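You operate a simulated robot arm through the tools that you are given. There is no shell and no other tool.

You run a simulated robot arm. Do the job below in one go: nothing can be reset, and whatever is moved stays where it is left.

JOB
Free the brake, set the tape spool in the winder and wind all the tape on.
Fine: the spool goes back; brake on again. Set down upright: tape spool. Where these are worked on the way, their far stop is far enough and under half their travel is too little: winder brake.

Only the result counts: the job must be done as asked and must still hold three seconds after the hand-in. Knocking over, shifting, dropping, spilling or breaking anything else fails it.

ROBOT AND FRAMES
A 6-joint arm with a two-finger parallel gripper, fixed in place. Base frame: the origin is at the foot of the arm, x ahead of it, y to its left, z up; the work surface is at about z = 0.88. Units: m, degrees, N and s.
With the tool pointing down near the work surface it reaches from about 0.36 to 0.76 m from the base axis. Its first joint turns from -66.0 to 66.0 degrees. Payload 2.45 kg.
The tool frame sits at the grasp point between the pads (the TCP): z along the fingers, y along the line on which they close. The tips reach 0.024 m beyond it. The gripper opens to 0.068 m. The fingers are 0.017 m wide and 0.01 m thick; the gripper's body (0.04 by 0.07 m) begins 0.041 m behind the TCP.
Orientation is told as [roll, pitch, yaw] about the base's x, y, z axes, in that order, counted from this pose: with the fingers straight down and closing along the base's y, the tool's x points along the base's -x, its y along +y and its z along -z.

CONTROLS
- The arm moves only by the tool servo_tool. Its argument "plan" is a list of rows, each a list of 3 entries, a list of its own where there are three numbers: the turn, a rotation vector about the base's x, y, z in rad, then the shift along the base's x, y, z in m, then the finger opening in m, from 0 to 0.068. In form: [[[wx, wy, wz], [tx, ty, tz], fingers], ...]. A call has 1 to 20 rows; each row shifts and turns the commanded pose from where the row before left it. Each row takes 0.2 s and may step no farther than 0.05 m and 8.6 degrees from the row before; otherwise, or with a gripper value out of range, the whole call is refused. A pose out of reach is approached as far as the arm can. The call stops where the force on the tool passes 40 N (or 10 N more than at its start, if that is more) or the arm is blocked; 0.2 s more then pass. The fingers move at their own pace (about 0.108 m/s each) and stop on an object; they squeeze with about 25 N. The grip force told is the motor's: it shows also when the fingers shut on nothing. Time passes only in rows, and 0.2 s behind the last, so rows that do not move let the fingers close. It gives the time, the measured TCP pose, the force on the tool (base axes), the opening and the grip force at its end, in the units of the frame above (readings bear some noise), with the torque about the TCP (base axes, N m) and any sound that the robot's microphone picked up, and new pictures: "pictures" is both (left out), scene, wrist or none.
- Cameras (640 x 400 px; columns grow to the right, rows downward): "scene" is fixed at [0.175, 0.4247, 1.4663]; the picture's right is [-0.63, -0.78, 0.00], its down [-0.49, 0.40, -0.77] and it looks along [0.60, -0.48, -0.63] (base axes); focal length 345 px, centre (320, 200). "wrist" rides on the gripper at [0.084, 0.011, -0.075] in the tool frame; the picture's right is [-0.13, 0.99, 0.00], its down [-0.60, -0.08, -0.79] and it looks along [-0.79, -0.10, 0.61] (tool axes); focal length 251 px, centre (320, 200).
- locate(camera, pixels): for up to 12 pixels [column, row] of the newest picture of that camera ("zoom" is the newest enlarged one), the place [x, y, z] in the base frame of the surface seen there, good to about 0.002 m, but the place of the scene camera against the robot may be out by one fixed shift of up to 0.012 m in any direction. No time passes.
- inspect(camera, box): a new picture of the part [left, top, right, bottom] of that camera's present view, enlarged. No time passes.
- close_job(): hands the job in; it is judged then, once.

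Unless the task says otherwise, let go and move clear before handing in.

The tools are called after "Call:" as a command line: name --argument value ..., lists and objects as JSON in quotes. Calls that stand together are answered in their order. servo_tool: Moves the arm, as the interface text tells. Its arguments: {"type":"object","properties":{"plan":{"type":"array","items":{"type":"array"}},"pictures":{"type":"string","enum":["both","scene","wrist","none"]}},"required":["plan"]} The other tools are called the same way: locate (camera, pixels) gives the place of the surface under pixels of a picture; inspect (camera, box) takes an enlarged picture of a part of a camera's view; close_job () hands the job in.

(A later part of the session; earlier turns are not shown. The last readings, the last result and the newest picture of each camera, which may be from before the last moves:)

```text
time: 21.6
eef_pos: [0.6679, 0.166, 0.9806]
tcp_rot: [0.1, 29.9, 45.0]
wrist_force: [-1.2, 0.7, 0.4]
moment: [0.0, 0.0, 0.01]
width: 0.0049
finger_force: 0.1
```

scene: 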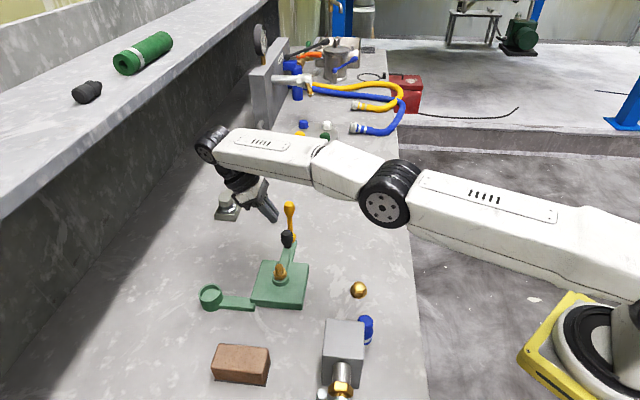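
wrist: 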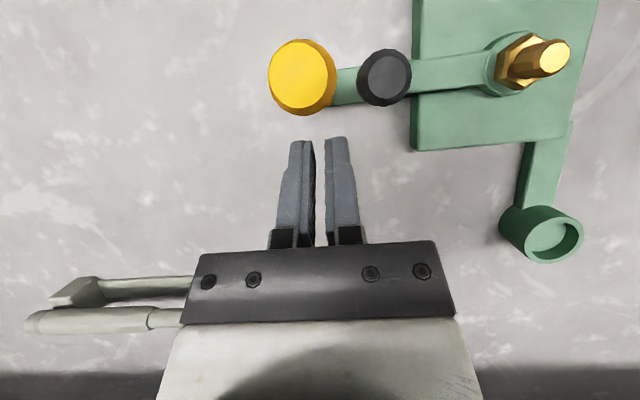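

The fingers slipped off the handle, which now stands nearly upright at scene (290,215). I'll check its angle before deciding whether that's the stop.

Call:
inspect --camera "scene" --box '[250, 190, 330, 260]'

Call:
locate --camera "wrist" --pixels '[[302, 75], [302, 60], [302, 95], [285, 75], [325, 75], [384, 75], [345, 95], [545, 55], [550, 237]]'

Call:
locate --camera "scene" --pixels '[[290, 205], [290, 212], [291, 225], [288, 240], [288, 234]]'

```text
5.71 times, centred on (290, 225) of scene
```

zoom: 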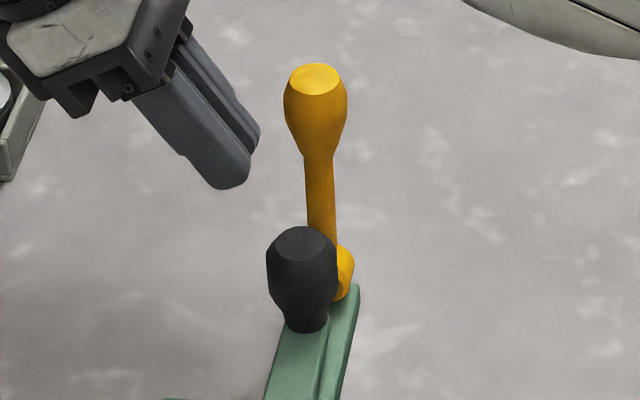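

```text
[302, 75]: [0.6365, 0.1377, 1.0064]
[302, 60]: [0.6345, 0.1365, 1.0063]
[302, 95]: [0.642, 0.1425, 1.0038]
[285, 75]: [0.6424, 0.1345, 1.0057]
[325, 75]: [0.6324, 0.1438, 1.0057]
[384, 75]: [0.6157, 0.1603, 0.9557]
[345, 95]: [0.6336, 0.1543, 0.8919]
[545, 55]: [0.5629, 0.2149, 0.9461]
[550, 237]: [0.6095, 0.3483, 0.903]
```

```text
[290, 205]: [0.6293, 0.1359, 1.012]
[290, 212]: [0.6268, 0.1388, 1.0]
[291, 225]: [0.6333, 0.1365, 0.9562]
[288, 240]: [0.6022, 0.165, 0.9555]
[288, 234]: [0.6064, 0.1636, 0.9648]
```

The lever tip is at (0.637,0.138,1.006), i.e. upright, about 58° from its start, probably its far stop. I'll verify by pushing gently further from the robot side with closed fingers.

Call:
servo_tool --plan '[[[0, 0, 0], [0.003, 0.003, 0.04], 0.0], [[0, 0, 0], [0, 0, 0.045], 0.0], [[0.0923, -0.0928, 0], [-0.0139, -0.0139, 0.0], 0.0], [[0.0923, -0.0928, 0], [-0.0139, -0.0139, 0], 0.0], [[0.0923, -0.0928, 0], [-0.0139, -0.0139, 0], 0.0], [[0.0923, -0.0928, 0], [-0.0139, -0.0139, 0], 0.0]]' --pictures "wrist"

```text
time: 23.0
eef_pos: [0.61, 0.1057, 1.0478]
tcp_rot: [0.1, -0.2, 45.0]
wrist_force: [-0.1, -0.8, 0.1]
moment: [-0.03, 0.02, 0.02]
width: 0.0001
finger_force: 23.6
out of reach, approached as far as the arm can: row 1, 2
```

wrist: 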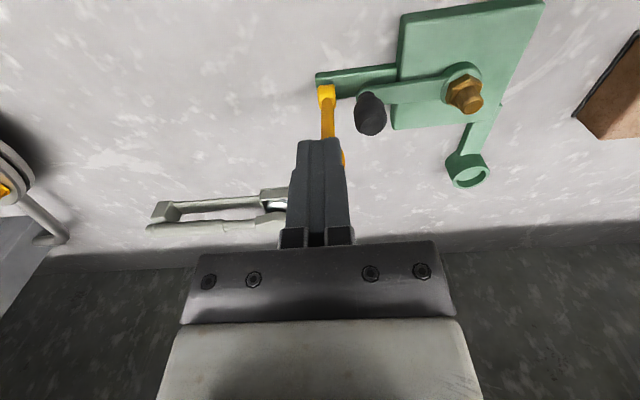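

The closed fingers are on the robot side of the lever and in line with it. I'll lower to handle height and push outward gently.

Call:
servo_tool --plan '[[[0, 0, 0], [-0.001, 0.001, -0.026], 0.0], [[0, 0, 0], [0, 0, -0.027], 0.0], [[0, 0, 0], [0.0057, 0.0057, 0], 0.0], [[0, 0, 0], [0.0057, 0.0057, 0], 0.0], [[0, 0, 0], [0.0035, 0.0035, 0], 0.0], [[0, 0, 0], [0.0035, 0.0035, 0], 0.0], [[0, 0, 0], [0.0028, 0.0028, 0], 0.0], [[0, 0, 0], [0.0028, 0.0028, 0], 0.0]]' --pictures "both"

```text
time: 24.8
eef_pos: [0.6337, 0.1329, 0.9981]
tcp_rot: [0.1, 0.0, 44.9]
wrist_force: [0.6, -0.8, 0.8]
moment: [0.02, -0.02, -0.02]
width: 0.0001
finger_force: 23.8
```

scene: 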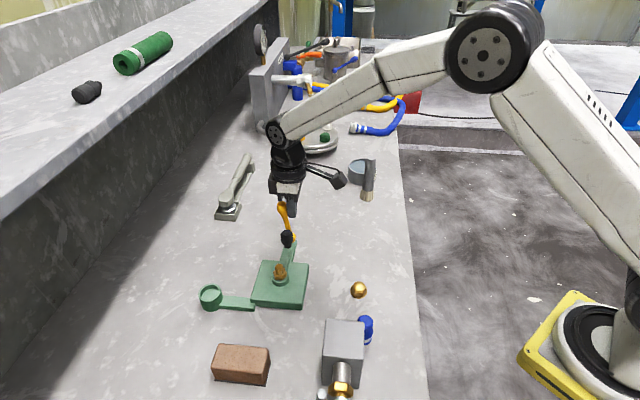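
wrist: 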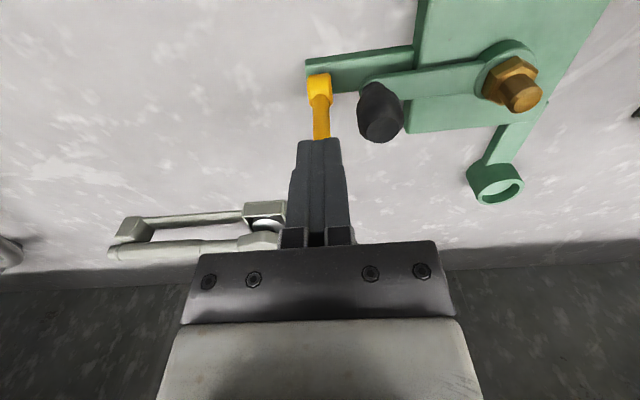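

The lever moved on easily past vertical with under 1 N, so it isn't at its stop yet. I'll keep pushing it outward along its arc in small steps, watching the force.

Call:
servo_tool --plan '[[[0, 0, 0], [0.0057, 0.0056, -0.002], 0.0], [[0, 0, 0], [0.0057, 0.0056, -0.0025], 0.0], [[0, 0, 0], [0.0039, 0.0039, -0.0027], 0.0], [[0, 0, 0], [0.0039, 0.0039, -0.0028], 0.0], [[0, 0, 0], [0, 0, 0], 0.0]]' --pictures "both"

```text
time: 25.4
eef_pos: [0.641, 0.1388, 0.9944]
tcp_rot: [0.5, 0.9, 45.0]
wrist_force: [-16.2, -9.2, 10.6]
moment: [0.07, 0.0, 0.05]
width: 0.0
finger_force: 24.0
stopped in row 3: the force on the tool passed its limit at 50 N (the readings are from after the stop); the commanded pose is now the measured one
```

scene: 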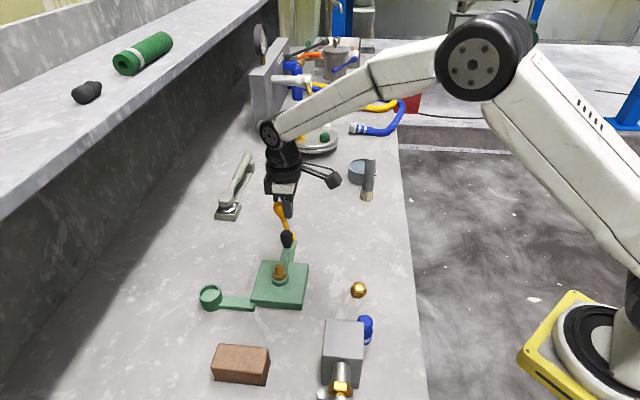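
wrist: 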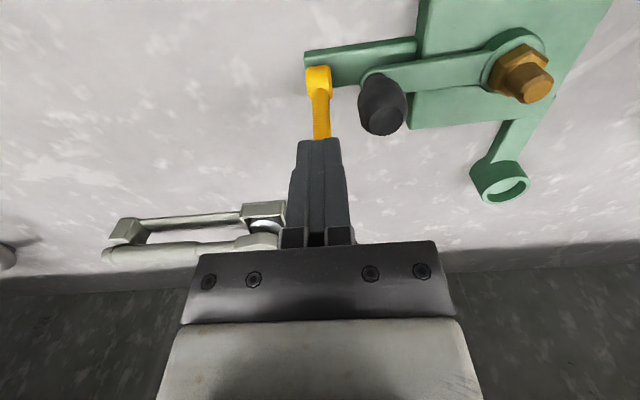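

Resistance rose sharply, so this looks like the far stop. I'll back the fingers off and check the lever angle.

Call:
servo_tool --plan '[[[0, 0, 0], [-0.007, -0.007, 0.003], 0.0], [[0, 0, 0], [-0.014, -0.014, 0.005], 0.0], [[0, 0, 0], [-0.02, -0.02, 0.02], 0.0], [[0, 0, 0], [-0.02, -0.02, 0.03], 0.0]]' --pictures "both"

```text
time: 26.4
eef_pos: [0.5768, 0.0826, 1.0516]
tcp_rot: [0.3, 0.7, 45.1]
wrist_force: [-0.5, -0.5, 0.1]
moment: [-0.03, -0.02, 0.03]
width: 0.0
finger_force: 23.7
```

scene: 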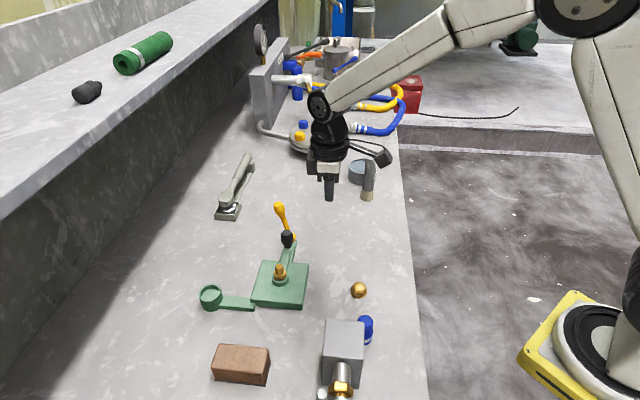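
wrist: 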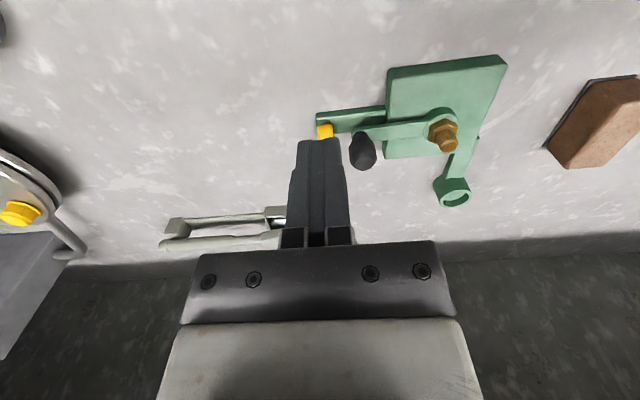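

Call:
inspect --camera "scene" --box '[250, 190, 330, 260]'

Call:
locate --camera "scene" --pixels '[[278, 205], [279, 210], [283, 222], [287, 234], [294, 237], [288, 240]]'

```text
5.71 times, centred on (290, 225) of scene
```

zoom: 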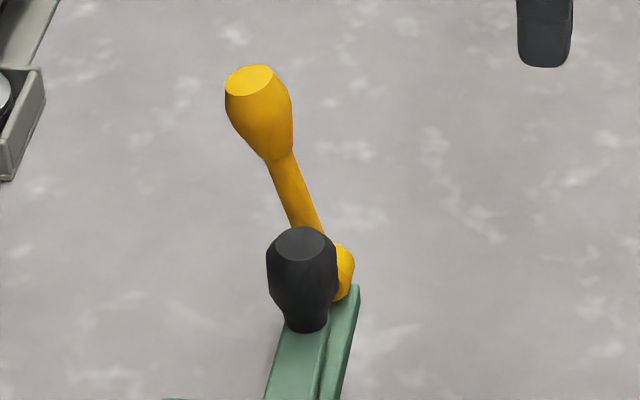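

```text
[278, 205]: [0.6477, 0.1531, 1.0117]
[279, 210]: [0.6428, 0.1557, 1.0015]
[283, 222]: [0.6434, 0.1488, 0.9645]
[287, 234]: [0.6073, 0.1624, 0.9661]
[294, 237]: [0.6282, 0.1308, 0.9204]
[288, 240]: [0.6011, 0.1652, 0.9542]
```

The lever tip moved about 25 mm past vertical and the force spiked to 50 N within a few millimetres, so it's at its far stop (about 72° of swing) and the brake is free. Next I'll go to the spool, turning the camera side away from the grey box.

Call:
servo_tool --plan '[[[0, 0, 0.1418], [-0.0234, 0, 0.004], 0.05], [[0, 0, 0.1418], [-0.0234, 0, 0.004], 0.05], [[0, 0, 0.1418], [-0.0234, 0, 0.002], 0.05], [[0, 0, 0.1418], [-0.0234, 0, 0], 0.05], [[0, 0, 0.1418], [-0.0234, 0, 0], 0.05], [[0, 0, 0.1418], [-0.0234, 0, 0], 0.05], [[0, 0, 0.1418], [-0.0234, 0, 0], 0.05], [[0, 0, 0.1418], [-0.0234, 0, 0], 0.05]]' --pictures "both"

```text
time: 28.2
eef_pos: [0.3921, 0.0796, 1.063]
tcp_rot: [0.3, 0.7, 109.9]
wrist_force: [0.4, 0.4, -0.2]
moment: [-0.02, -0.01, 0.03]
width: 0.0498
finger_force: 0.0
```

scene: 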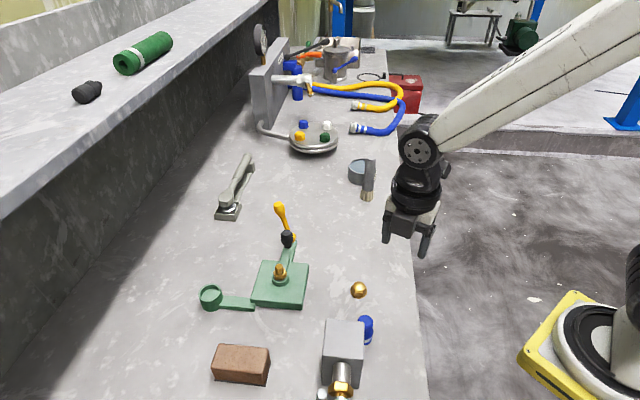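
wrist: 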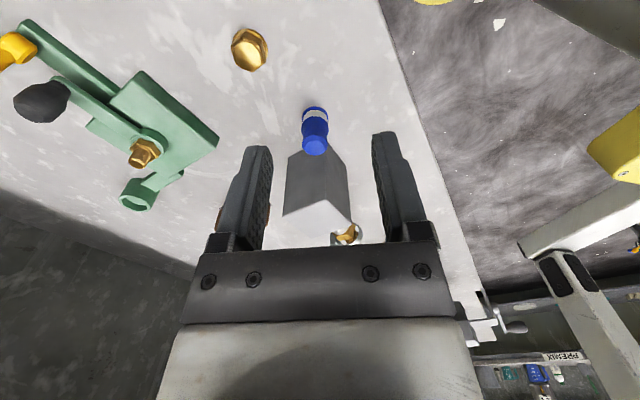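

Call:
inspect --camera "wrist" --box '[260, 90, 380, 250]'

Call:
locate --camera "wrist" --pixels '[[315, 146], [314, 132], [315, 115], [302, 112], [328, 112], [315, 107], [285, 205], [320, 205], [345, 165], [289, 155], [348, 215], [330, 152]]'

```text
2.50 times, centred on (320, 170) of wrist
```

zoom: 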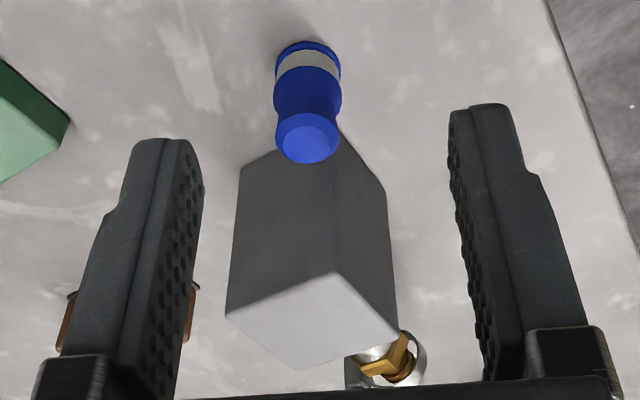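

```text
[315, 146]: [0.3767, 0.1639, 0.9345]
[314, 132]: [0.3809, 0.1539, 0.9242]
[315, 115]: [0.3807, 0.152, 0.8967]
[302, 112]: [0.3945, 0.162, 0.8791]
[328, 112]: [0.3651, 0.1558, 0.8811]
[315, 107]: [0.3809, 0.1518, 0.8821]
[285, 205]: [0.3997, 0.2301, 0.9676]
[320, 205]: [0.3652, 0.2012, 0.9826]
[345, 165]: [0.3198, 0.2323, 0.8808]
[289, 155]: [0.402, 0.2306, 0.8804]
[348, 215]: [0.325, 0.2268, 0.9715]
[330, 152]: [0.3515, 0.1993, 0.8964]
```

The spool stands at (0.378,0.1645), 42 mm from the near box face which runs at about 33°. I'll level the tool, turn to yaw 123° (fingers parallel to that face) and move above the spool.

Call:
servo_tool --plan '[[[0.006, 0, 0.1135], [-0.007, 0.0425, 0], 0.05], [[0.006, 0, 0.1135], [-0.0071, 0.0424, 0], 0.05], [[0, 0, 0], [0, 0, -0.03], 0.05]]' --pictures "both"

```text
time: 29.0
eef_pos: [0.3791, 0.1652, 1.0319]
tcp_rot: [-0.1, 0.1, 123.0]
wrist_force: [0.8, 0.1, 0.0]
moment: [-0.01, 0.0, -0.02]
width: 0.0502
finger_force: 0.1
```

scene: 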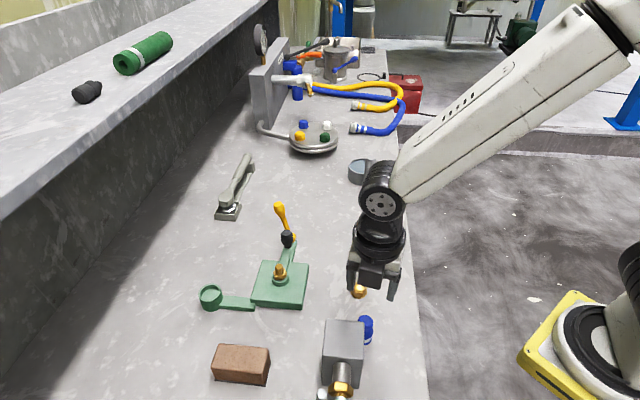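
wrist: 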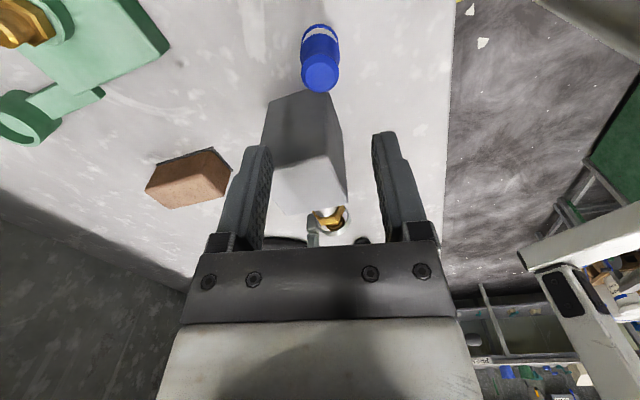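

The spool top is at (320,75), exactly where the point below the TCP should appear (320,77). I'll lower to z≈0.922 with open fingers, then stop to check.

Call:
servo_tool --plan '[[[0, 0, 0], [0, 0, -0.03], 0.05], [[0, 0, 0], [0, 0, -0.03], 0.05], [[0, 0, 0], [0, 0, -0.03], 0.05], [[0, 0, 0], [0, 0, -0.0195], 0.05], [[0, 0, 0], [0, 0, 0], 0.05]]' --pictures "both"

```text
time: 29.9
eef_pos: [0.3774, 0.1637, 0.9394]
tcp_rot: [-0.1, 0.2, 123.1]
wrist_force: [-10.8, -8.1, 27.5]
moment: [1.24, 0.22, 0.5]
width: 0.0499
finger_force: 0.1
stopped in row 4: the force on the tool passed its limit at 91 N (the readings are from after the stop); the commanded pose is now the measured one
```

scene: 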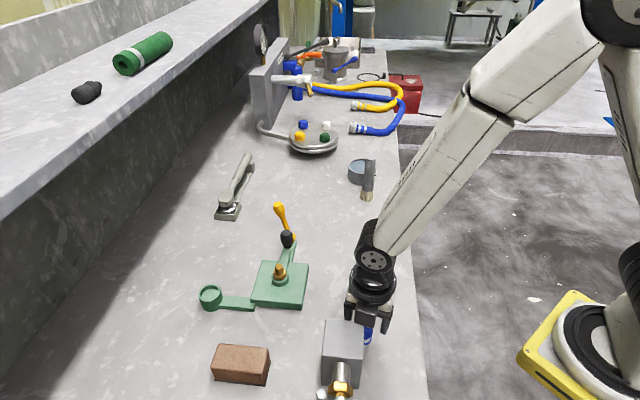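
wrist: 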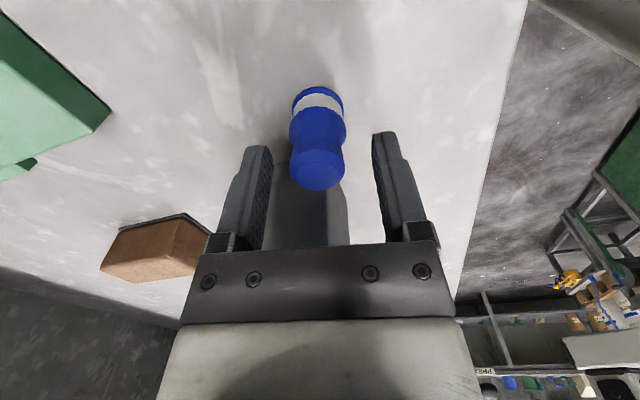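

Something on the gripper body touched the box corner: the force line points to about (0.353,0.196) at the height of the body, matching the box's near top edge. I'll lift straight up right away and check that nothing moved.

Call:
servo_tool --plan '[[[0, 0, 0], [0, 0, 0.02], 0.05], [[0, 0, 0], [0, 0, 0.04], 0.05], [[0, 0, 0], [0, 0, 0.04], 0.05]]' --pictures "both"

```text
time: 30.7
eef_pos: [0.3764, 0.1622, 1.0373]
tcp_rot: [-0.1, 0.0, 123.0]
wrist_force: [-0.5, 0.0, 0.5]
moment: [-0.01, -0.02, 0.0]
width: 0.0501
finger_force: 0.1
```

scene: 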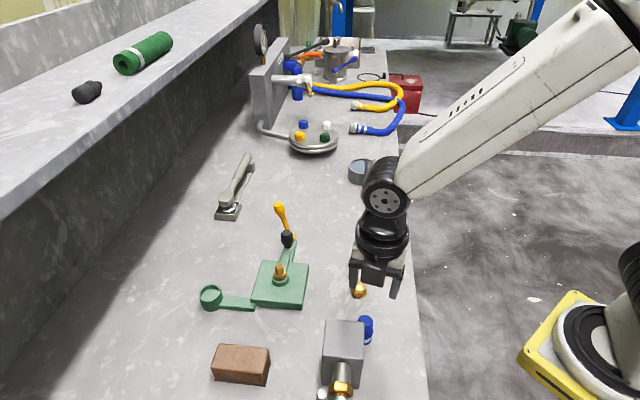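
wrist: 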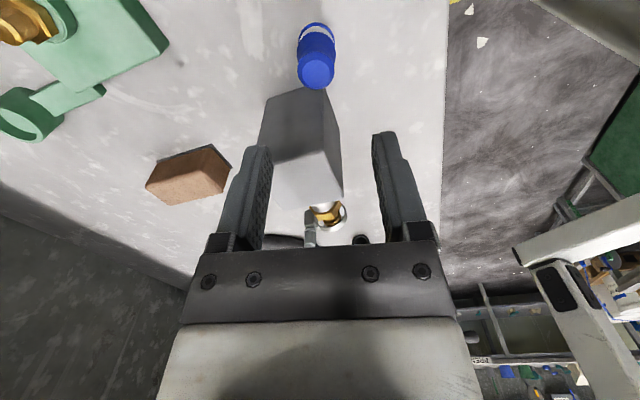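

Scene pixels of the box and spool look unchanged. I'll confirm with the same zoom as before and recheck the spool position.

Call:
inspect --camera "scene" --box '[310, 270, 420, 400]'

Call:
locate --camera "wrist" --pixels '[[316, 75], [316, 88], [302, 75], [331, 75], [316, 60], [290, 165], [310, 165], [340, 190], [322, 100], [275, 200], [325, 125]]'

Call:
inspect --camera "wrist" --box '[250, 0, 390, 250]'

```text
3.08 times, centred on (365, 335) of scene
```

zoom: 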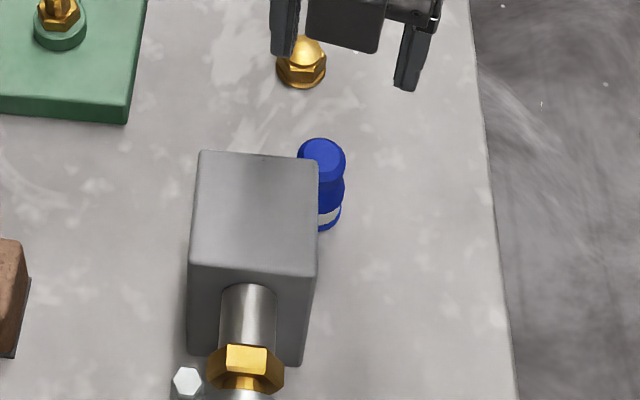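

```text
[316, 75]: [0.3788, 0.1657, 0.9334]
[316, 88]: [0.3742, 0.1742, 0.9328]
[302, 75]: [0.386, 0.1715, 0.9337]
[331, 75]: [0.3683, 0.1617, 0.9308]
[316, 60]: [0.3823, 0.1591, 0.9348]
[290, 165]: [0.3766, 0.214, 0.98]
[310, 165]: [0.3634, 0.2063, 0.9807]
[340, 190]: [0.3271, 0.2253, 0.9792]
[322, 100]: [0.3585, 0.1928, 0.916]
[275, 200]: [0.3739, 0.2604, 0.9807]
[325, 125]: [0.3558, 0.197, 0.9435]
```

```text
1.60 times, centred on (320, 125) of wrist
```

zoom: 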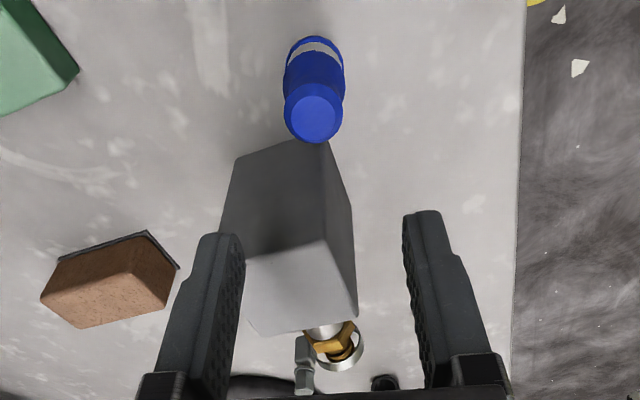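

Nothing moved. I'll grip the spool's top knob with just the fingertips instead (TCP z≈0.944), keeping the body above the box top (0.981).

Call:
servo_tool --plan '[[[0, 0, 0], [0.0026, 0.0017, -0.03], 0.05], [[0, 0, 0], [0, 0, -0.03], 0.05], [[0, 0, 0], [0, 0, -0.022], 0.05], [[0, 0, 0], [0, 0, -0.0105], 0.05], [[0, 0, 0], [0, 0, 0], 0.05]]' --pictures "both"

```text
time: 31.9
eef_pos: [0.3818, 0.1654, 0.9442]
tcp_rot: [-0.1, 0.1, 123.0]
wrist_force: [0.8, 0.8, 0.2]
moment: [0.03, 0.02, -0.01]
width: 0.05
finger_force: 0.0
```

scene: 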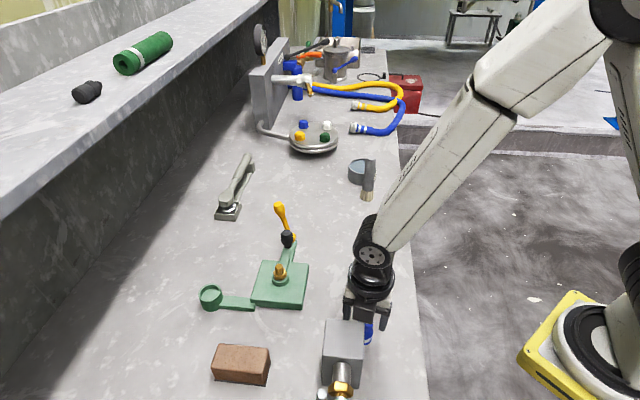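
wrist: 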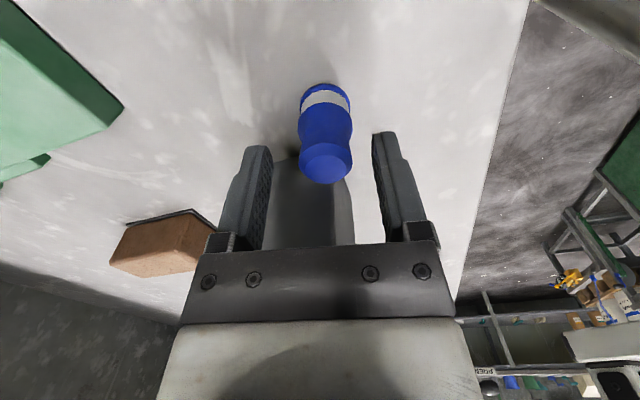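

No contact this time. I'll zoom to centre the fingers on the spool before closing.

Call:
inspect --camera "wrist" --box '[230, 70, 430, 250]'

Call:
locate --camera "wrist" --pixels '[[326, 162], [326, 146], [326, 180], [303, 160], [350, 160], [326, 92]]'

```text
2.22 times, centred on (330, 160) of wrist
```

zoom: 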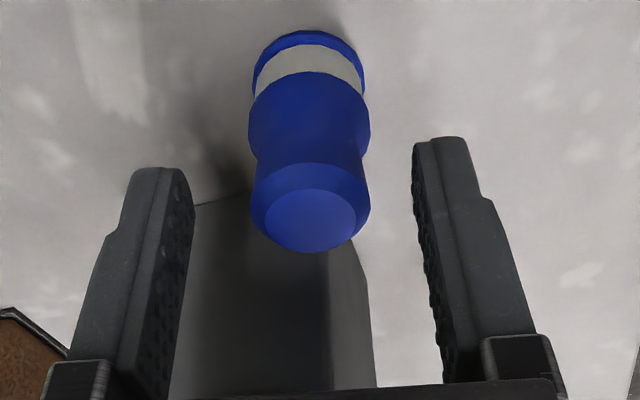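

```text
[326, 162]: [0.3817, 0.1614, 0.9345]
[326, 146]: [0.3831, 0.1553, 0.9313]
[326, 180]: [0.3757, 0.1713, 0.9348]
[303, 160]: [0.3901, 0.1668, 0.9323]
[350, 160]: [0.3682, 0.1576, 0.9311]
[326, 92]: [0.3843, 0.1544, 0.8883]
```

The spool top disc centre is about (325.5,169) against an expected (320,167), so I shift 2.6 mm sideways and close.

Call:
servo_tool --plan '[[[0, 0, 0], [-0.0021, -0.0014, 0], 0.05], [[0, 0, 0], [0, 0, 0], 0.036], [[0, 0, 0], [0, 0, 0], 0.01], [[0, 0, 0], [0, 0, 0], 0.01], [[0, 0, 0], [0, 0, 0], 0.01]]' --pictures "both"

```text
time: 33.1
eef_pos: [0.3792, 0.1645, 0.9453]
tcp_rot: [-0.2, 0.1, 122.9]
wrist_force: [-0.9, -0.1, 0.4]
moment: [0.0, 0.0, -0.02]
width: 0.0257
finger_force: 24.9
```

scene: 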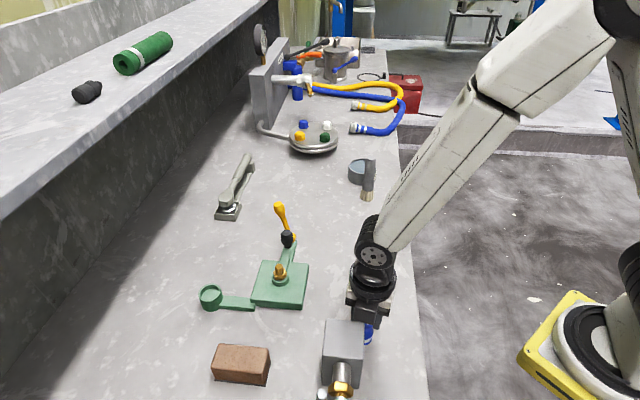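
wrist: 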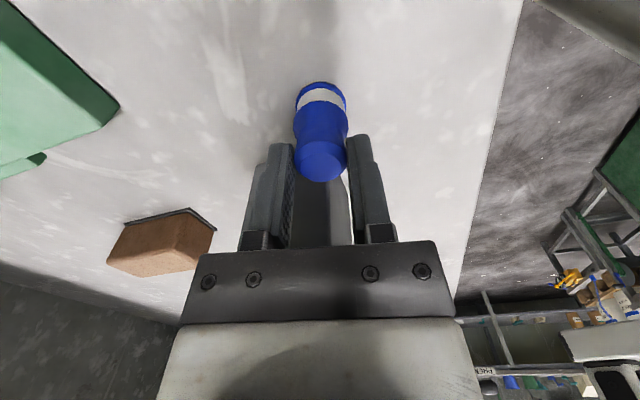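

Gripped at 0.0257 m with no side load; the spool's home TCP pose is about (0.379,0.1645,0.945) at yaw 123°. I'll lift straight up.

Call:
servo_tool --plan '[[[0, 0, 0], [0, 0, 0.01], 0.01], [[0, 0, 0], [0, 0, 0.02], 0.01], [[0, 0, 0], [0, 0, 0.03], 0.01], [[0, 0, 0], [0, 0, 0.03], 0.01], [[0, 0, 0], [0, 0, 0.03], 0.01]]' --pictures "both"

```text
time: 34.3
eef_pos: [0.3801, 0.1649, 1.0637]
tcp_rot: [-0.1, 0.0, 123.0]
wrist_force: [0.8, -0.7, -0.1]
moment: [-0.02, 0.01, 0.0]
width: 0.0257
finger_force: 25.5
```

scene: 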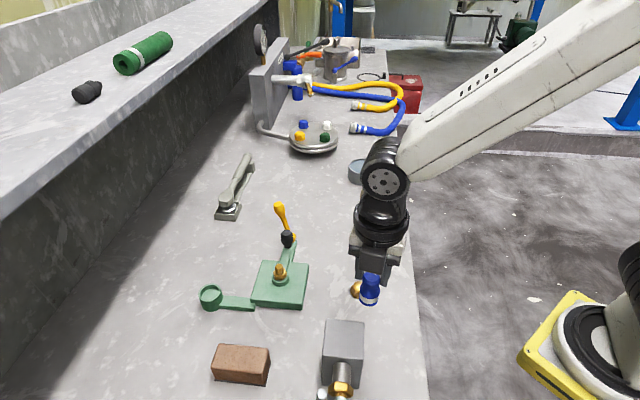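
wrist: 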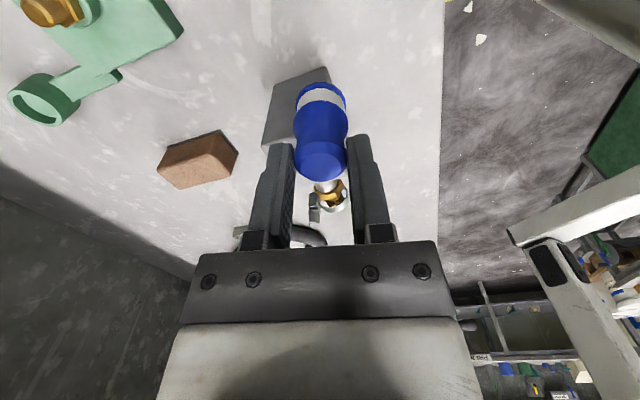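

Spool is held and lifted cleanly. Before moving to the cup at about (0.607,0.345), I'll check the wall/shelf clearance and cup position.

Call:
locate --camera "scene" --pixels '[[100, 300], [130, 230], [180, 150], [120, 160], [60, 190], [210, 100], [145, 265], [199, 297], [222, 291], [210, 287], [208, 309]]'

Call:
locate --camera "wrist" --pixels '[[12, 97], [72, 105], [38, 78], [38, 122], [45, 105], [100, 240], [50, 300]]'

Call:
inspect --camera "wrist" --box '[0, 50, 140, 140]'

```text
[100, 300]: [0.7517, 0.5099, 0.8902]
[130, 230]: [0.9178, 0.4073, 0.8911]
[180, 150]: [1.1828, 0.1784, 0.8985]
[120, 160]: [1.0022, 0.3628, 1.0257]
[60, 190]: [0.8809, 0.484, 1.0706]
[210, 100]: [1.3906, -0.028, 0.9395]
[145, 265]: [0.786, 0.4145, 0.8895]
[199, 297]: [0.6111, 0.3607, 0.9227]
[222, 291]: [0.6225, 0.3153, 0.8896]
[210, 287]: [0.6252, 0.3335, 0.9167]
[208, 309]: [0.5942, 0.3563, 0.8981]
```

```text
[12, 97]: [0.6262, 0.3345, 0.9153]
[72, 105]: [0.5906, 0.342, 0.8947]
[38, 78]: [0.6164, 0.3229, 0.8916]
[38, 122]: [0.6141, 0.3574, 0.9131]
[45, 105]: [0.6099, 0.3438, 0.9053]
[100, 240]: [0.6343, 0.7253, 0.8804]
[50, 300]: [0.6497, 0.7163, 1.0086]
```

```text
4.44 times, centred on (70, 95) of wrist
```

zoom: 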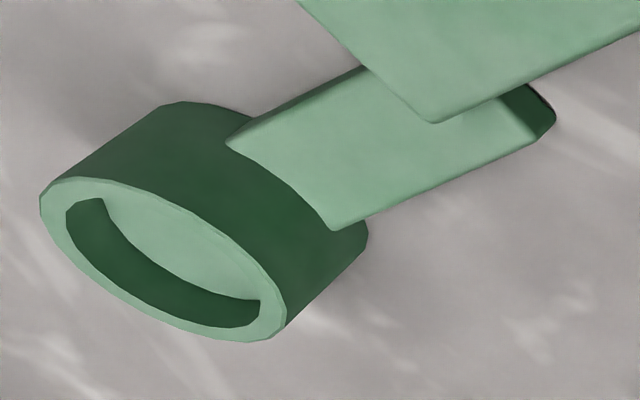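

The walls are well clear and the cup rim is near (0.608,0.344) at z≈0.914. I'll carry the spool there at height, turning to yaw 30°.

Call:
servo_tool --plan '[[[0, 0, -0.1353], [0.0187, 0.0148, 0], 0.01], [[0, 0, -0.1353], [0.0187, 0.0148, 0], 0.01], [[0, 0, -0.1353], [0.0187, 0.0148, 0], 0.01], [[0, 0, -0.1353], [0.0187, 0.0148, 0], 0.01], [[0, 0, -0.1353], [0.0187, 0.0148, 0], 0.01], [[0, 0, -0.1353], [0.0187, 0.0148, 0], 0.01], [[0, 0, -0.1353], [0.0187, 0.0148, 0], 0.01], [[0, 0, -0.1353], [0.0187, 0.0148, 0], 0.01], [[0, 0, -0.1353], [0.0187, 0.0148, 0], 0.01], [[0, 0, -0.1353], [0.0187, 0.0148, 0], 0.01], [[0, 0, -0.1353], [0.0187, 0.0148, 0], 0.01], [[0, 0, -0.1353], [0.0187, 0.0148, 0], 0.01]]' --pictures "both"

```text
time: 36.9
eef_pos: [0.6036, 0.342, 1.0654]
tcp_rot: [-0.3, 0.1, 29.8]
wrist_force: [1.0, 0.0, 0.1]
moment: [0.01, -0.03, 0.01]
width: 0.0257
finger_force: 25.3
```

scene: 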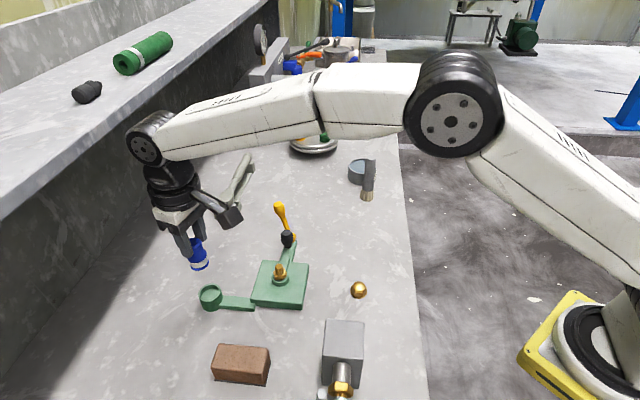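
wrist: 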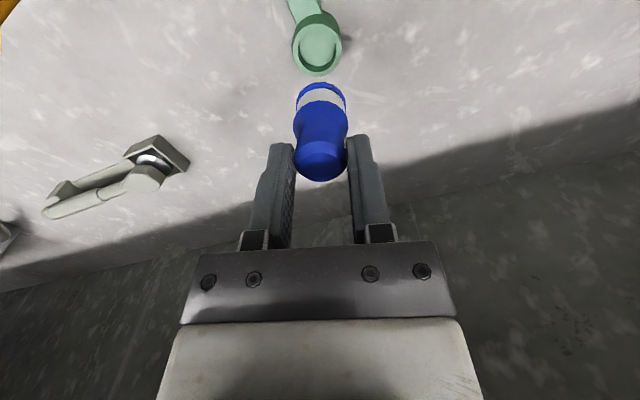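

The cup is at (317,45), close to where the point under the TCP should appear (320,44). I'll zoom in to centre precisely.

Call:
inspect --camera "wrist" --box '[270, 0, 370, 90]'

Call:
locate --camera "wrist" --pixels '[[295, 48], [340, 45], [317, 74], [318, 32], [317, 52], [300, 48], [336, 46], [318, 68]]'

```text
4.44 times, centred on (320, 45) of wrist
```

zoom: 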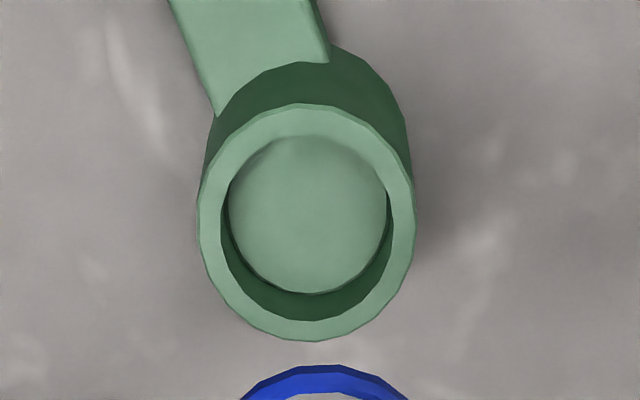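

```text
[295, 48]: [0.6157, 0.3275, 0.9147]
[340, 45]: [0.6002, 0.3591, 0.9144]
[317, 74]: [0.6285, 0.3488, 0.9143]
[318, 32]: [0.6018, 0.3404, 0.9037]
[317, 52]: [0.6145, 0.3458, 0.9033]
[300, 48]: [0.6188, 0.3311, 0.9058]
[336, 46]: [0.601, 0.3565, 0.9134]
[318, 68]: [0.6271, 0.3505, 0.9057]
```

Call:
inspect --camera "wrist" --box '[270, 70, 370, 190]'

Call:
locate --camera "wrist" --pixels '[[321, 84], [297, 97], [346, 97], [321, 95], [321, 160], [321, 125]]'

```text
3.33 times, centred on (320, 130) of wrist
```

zoom: 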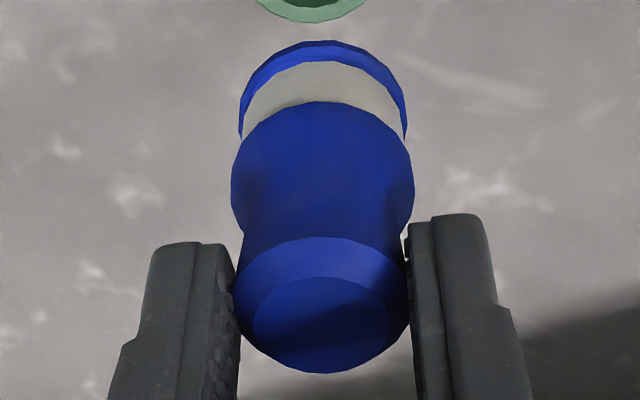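

```text
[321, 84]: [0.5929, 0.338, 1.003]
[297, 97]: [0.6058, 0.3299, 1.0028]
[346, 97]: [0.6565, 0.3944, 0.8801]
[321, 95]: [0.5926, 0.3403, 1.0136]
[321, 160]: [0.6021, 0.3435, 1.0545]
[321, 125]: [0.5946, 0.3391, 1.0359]
```

Cup bore is about 31–33 mm, spool flange about 30 mm, so the fit is close. From the view, the spool axis needs about (+0.0036,-0.001) to line up. I'll apply this, descend to just above the rim, and refine.

Call:
servo_tool --plan '[[[0, 0, 0], [0.0036, -0.001, -0.025], 0.01], [[0, 0, 0], [0, 0, -0.025], 0.01], [[0, 0, 0], [0, 0, -0.022], 0.01], [[0, 0, 0], [0, 0, 0], 0.01]]' --pictures "both"

Call:
inspect --camera "wrist" --box '[270, 40, 370, 190]'

Call:
inspect --camera "scene" --box '[170, 230, 260, 320]'

```text
time: 37.9
eef_pos: [0.6058, 0.3404, 0.9952]
tcp_rot: [-0.3, 0.2, 30.1]
wrist_force: [-0.5, 0.1, 0.1]
moment: [-0.01, -0.02, 0.0]
width: 0.0255
finger_force: 25.7
```

scene: 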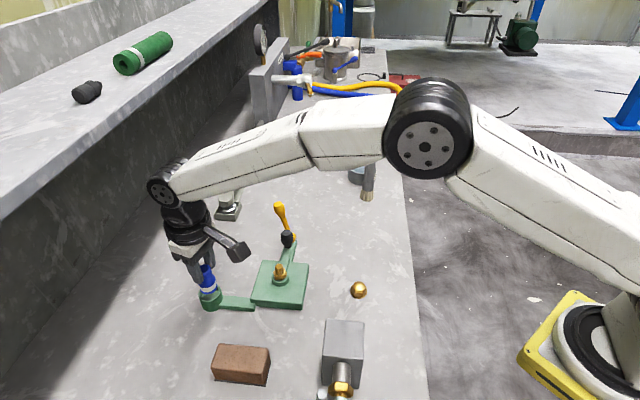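
wrist: 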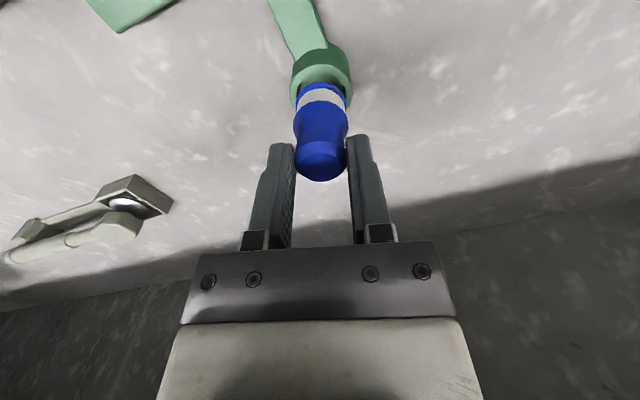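

```text
2.67 times, centred on (320, 115) of wrist
```

zoom: 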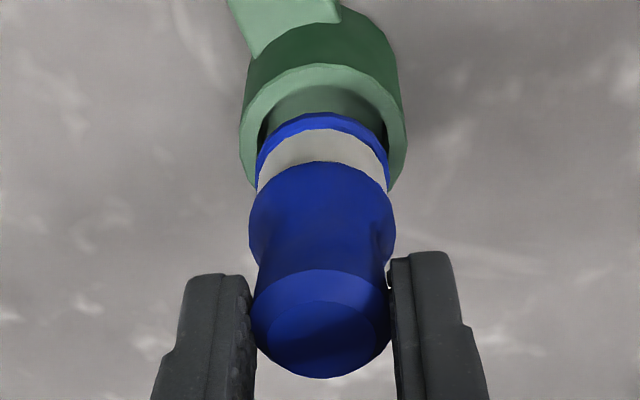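

```text
4.44 times, centred on (215, 275) of scene
```

zoom: 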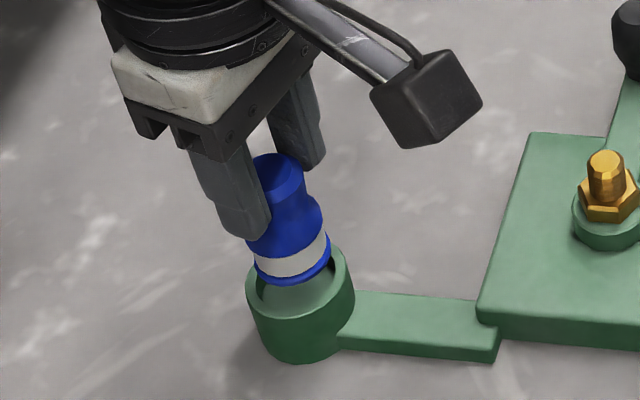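

The flange is about 15 mm radius and the cup bore about 16 mm. Laterally it looks centred in the wrist view, and about 3 mm short in the forward direction. I'll check in finer zooms before moving.

Call:
inspect --camera "scene" --box '[190, 260, 240, 315]'

Call:
inspect --camera "wrist" --box '[285, 40, 355, 110]'

Call:
locate --camera "wrist" --pixels '[[321, 65], [321, 71], [293, 90], [350, 88], [320, 84], [297, 97], [345, 97]]'

```text
7.27 times, centred on (215, 288) of scene
```

zoom: 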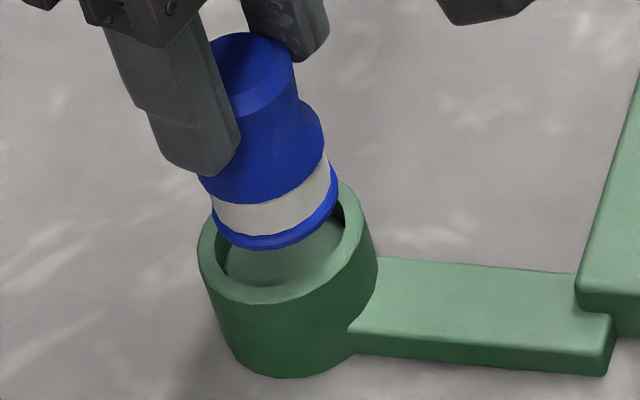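

```text
5.71 times, centred on (320, 75) of wrist
```

zoom: 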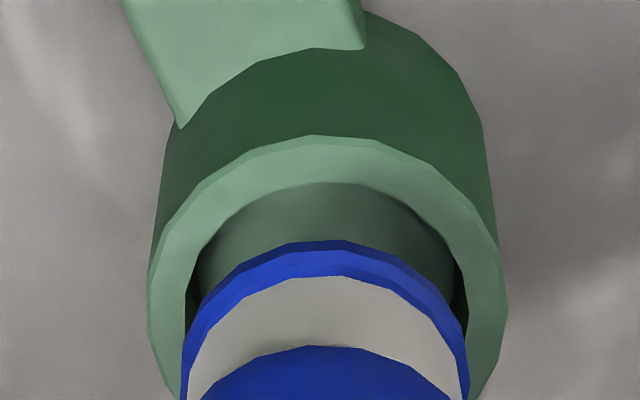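

```text
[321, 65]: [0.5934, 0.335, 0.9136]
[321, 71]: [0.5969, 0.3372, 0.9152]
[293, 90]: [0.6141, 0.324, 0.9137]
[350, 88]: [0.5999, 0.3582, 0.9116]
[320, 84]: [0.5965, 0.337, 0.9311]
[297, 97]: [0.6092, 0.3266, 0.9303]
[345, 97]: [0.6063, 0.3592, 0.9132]
```

The wrist view gives lateral alignment within 0.3 mm; forward offset 1.5–3 mm. I'll move 2.2 mm forward and descend to just above the rim for another look.

Call:
servo_tool --plan '[[[0, 0, 0], [0.0019, 0.0011, -0.004], 0.01], [[0, 0, 0], [0, 0, -0.008], 0.01], [[0, 0, 0], [0, 0, 0], 0.01]]' --pictures "wrist"

Call:
inspect --camera "wrist" --box '[285, 40, 355, 110]'

Call:
inspect --camera "scene" --box '[190, 260, 240, 315]'

```text
time: 38.7
eef_pos: [0.6085, 0.3411, 0.982]
tcp_rot: [-0.2, 0.1, 30.0]
wrist_force: [-0.4, 0.6, -0.4]
moment: [0.0, -0.01, -0.02]
width: 0.0255
finger_force: 24.7
```

wrist: 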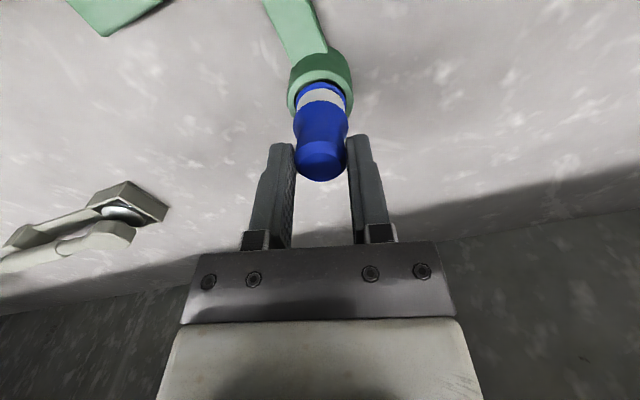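

```text
5.71 times, centred on (320, 75) of wrist
```

zoom: 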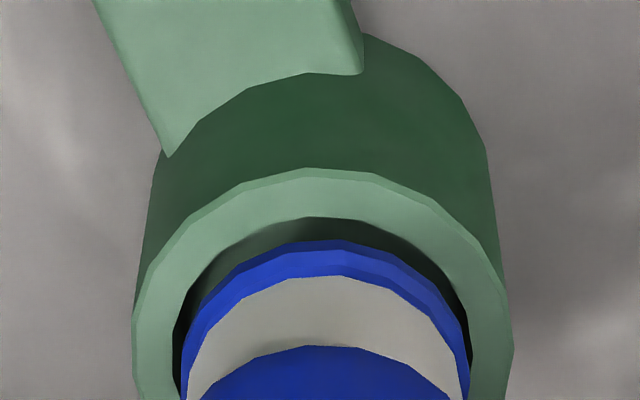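

```text
7.27 times, centred on (215, 288) of scene
```

zoom: 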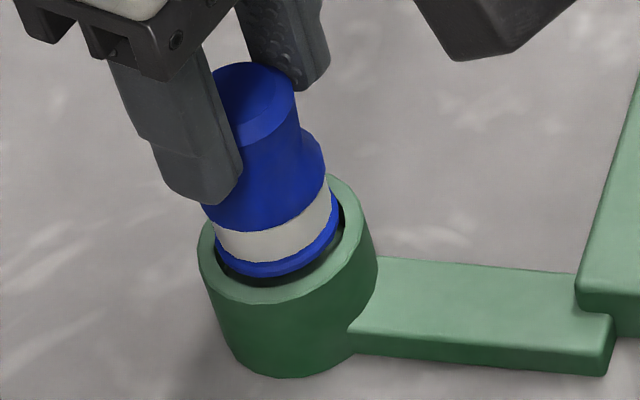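

The flange sits just above the rim, nearly concentric; the near gap is slightly tighter than the far one. I'll nudge 1 mm forward and lower in small steps.

Call:
servo_tool --plan '[[[0, 0, 0], [0.001, 0.0002, -0.002], 0.01], [[0, 0, 0], [0, 0, -0.003], 0.01], [[0, 0, 0], [0, 0, -0.002], 0.01]]' --pictures "wrist"

Call:
inspect --camera "wrist" --box '[285, 40, 355, 110]'

Call:
inspect --camera "scene" --box '[190, 260, 240, 315]'

```text
time: 39.5
eef_pos: [0.6089, 0.3428, 0.9756]
tcp_rot: [-0.3, 0.1, 30.0]
wrist_force: [0.1, -0.9, 0.6]
moment: [0.0, 0.0, 0.04]
width: 0.0251
finger_force: 25.0
```

wrist: 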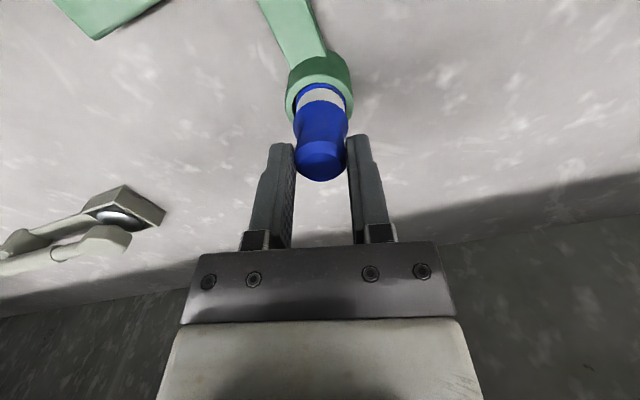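

```text
5.71 times, centred on (320, 75) of wrist
```

zoom: 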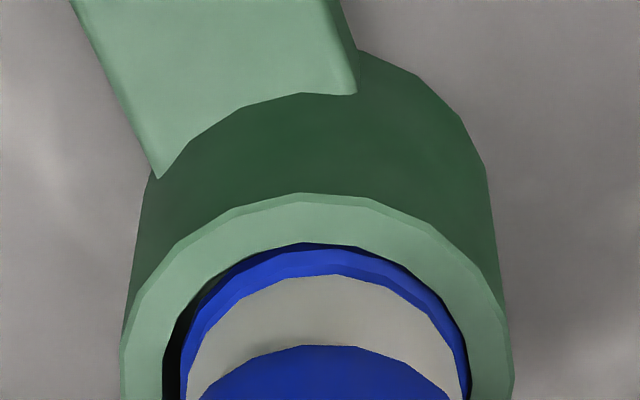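

```text
7.27 times, centred on (215, 288) of scene
```

zoom: 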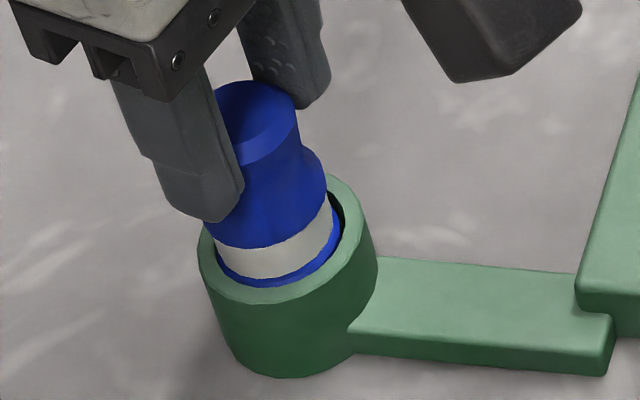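

The flange is entering the cup with no contact force. The gap is larger on the left (dark strip at (175,350) in the zoom), so I nudge 0.8 mm that way and lower to the floor.

Call:
servo_tool --plan '[[[0, 0, 0], [0.0004, -0.0008, -0.001], 0.01], [[0, 0, 0], [0, 0, -0.003], 0.01], [[0, 0, 0], [0, 0, -0.002], 0.01], [[0, 0, 0], [0, 0, 0], 0.01]]' --pictures "wrist"

Call:
inspect --camera "wrist" --box '[285, 40, 355, 110]'

Call:
inspect --camera "scene" --box '[190, 260, 240, 315]'

```text
time: 40.5
eef_pos: [0.6116, 0.3416, 0.9696]
tcp_rot: [-0.2, 0.1, 29.9]
wrist_force: [0.1, 1.7, 0.9]
moment: [0.05, 0.02, 0.04]
width: 0.025
finger_force: 24.9
```

wrist: 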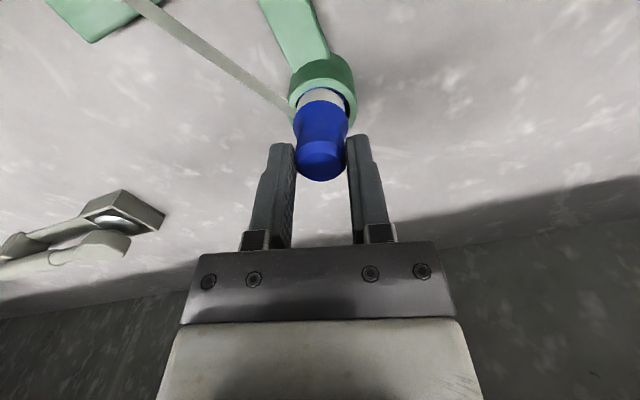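

```text
5.71 times, centred on (320, 75) of wrist
```

zoom: 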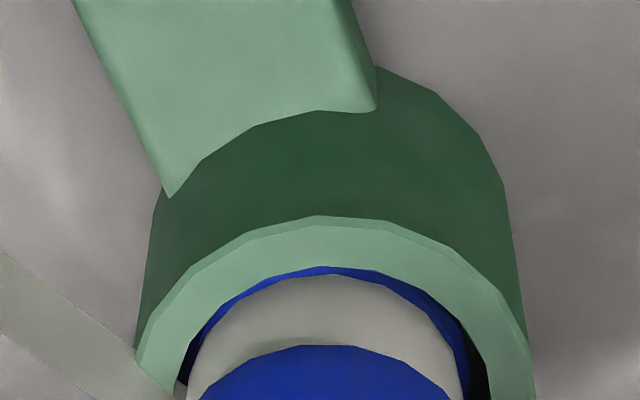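

```text
7.27 times, centred on (215, 288) of scene
```

zoom: 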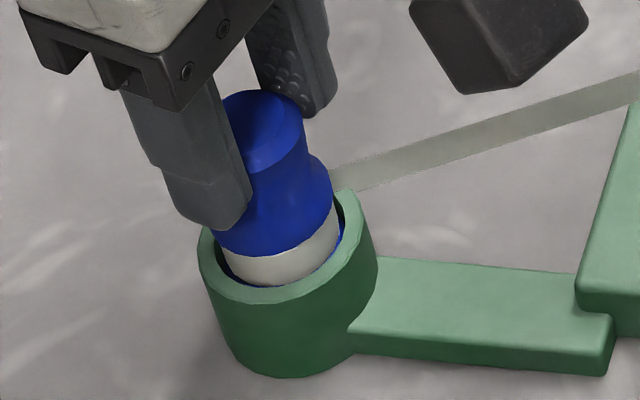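

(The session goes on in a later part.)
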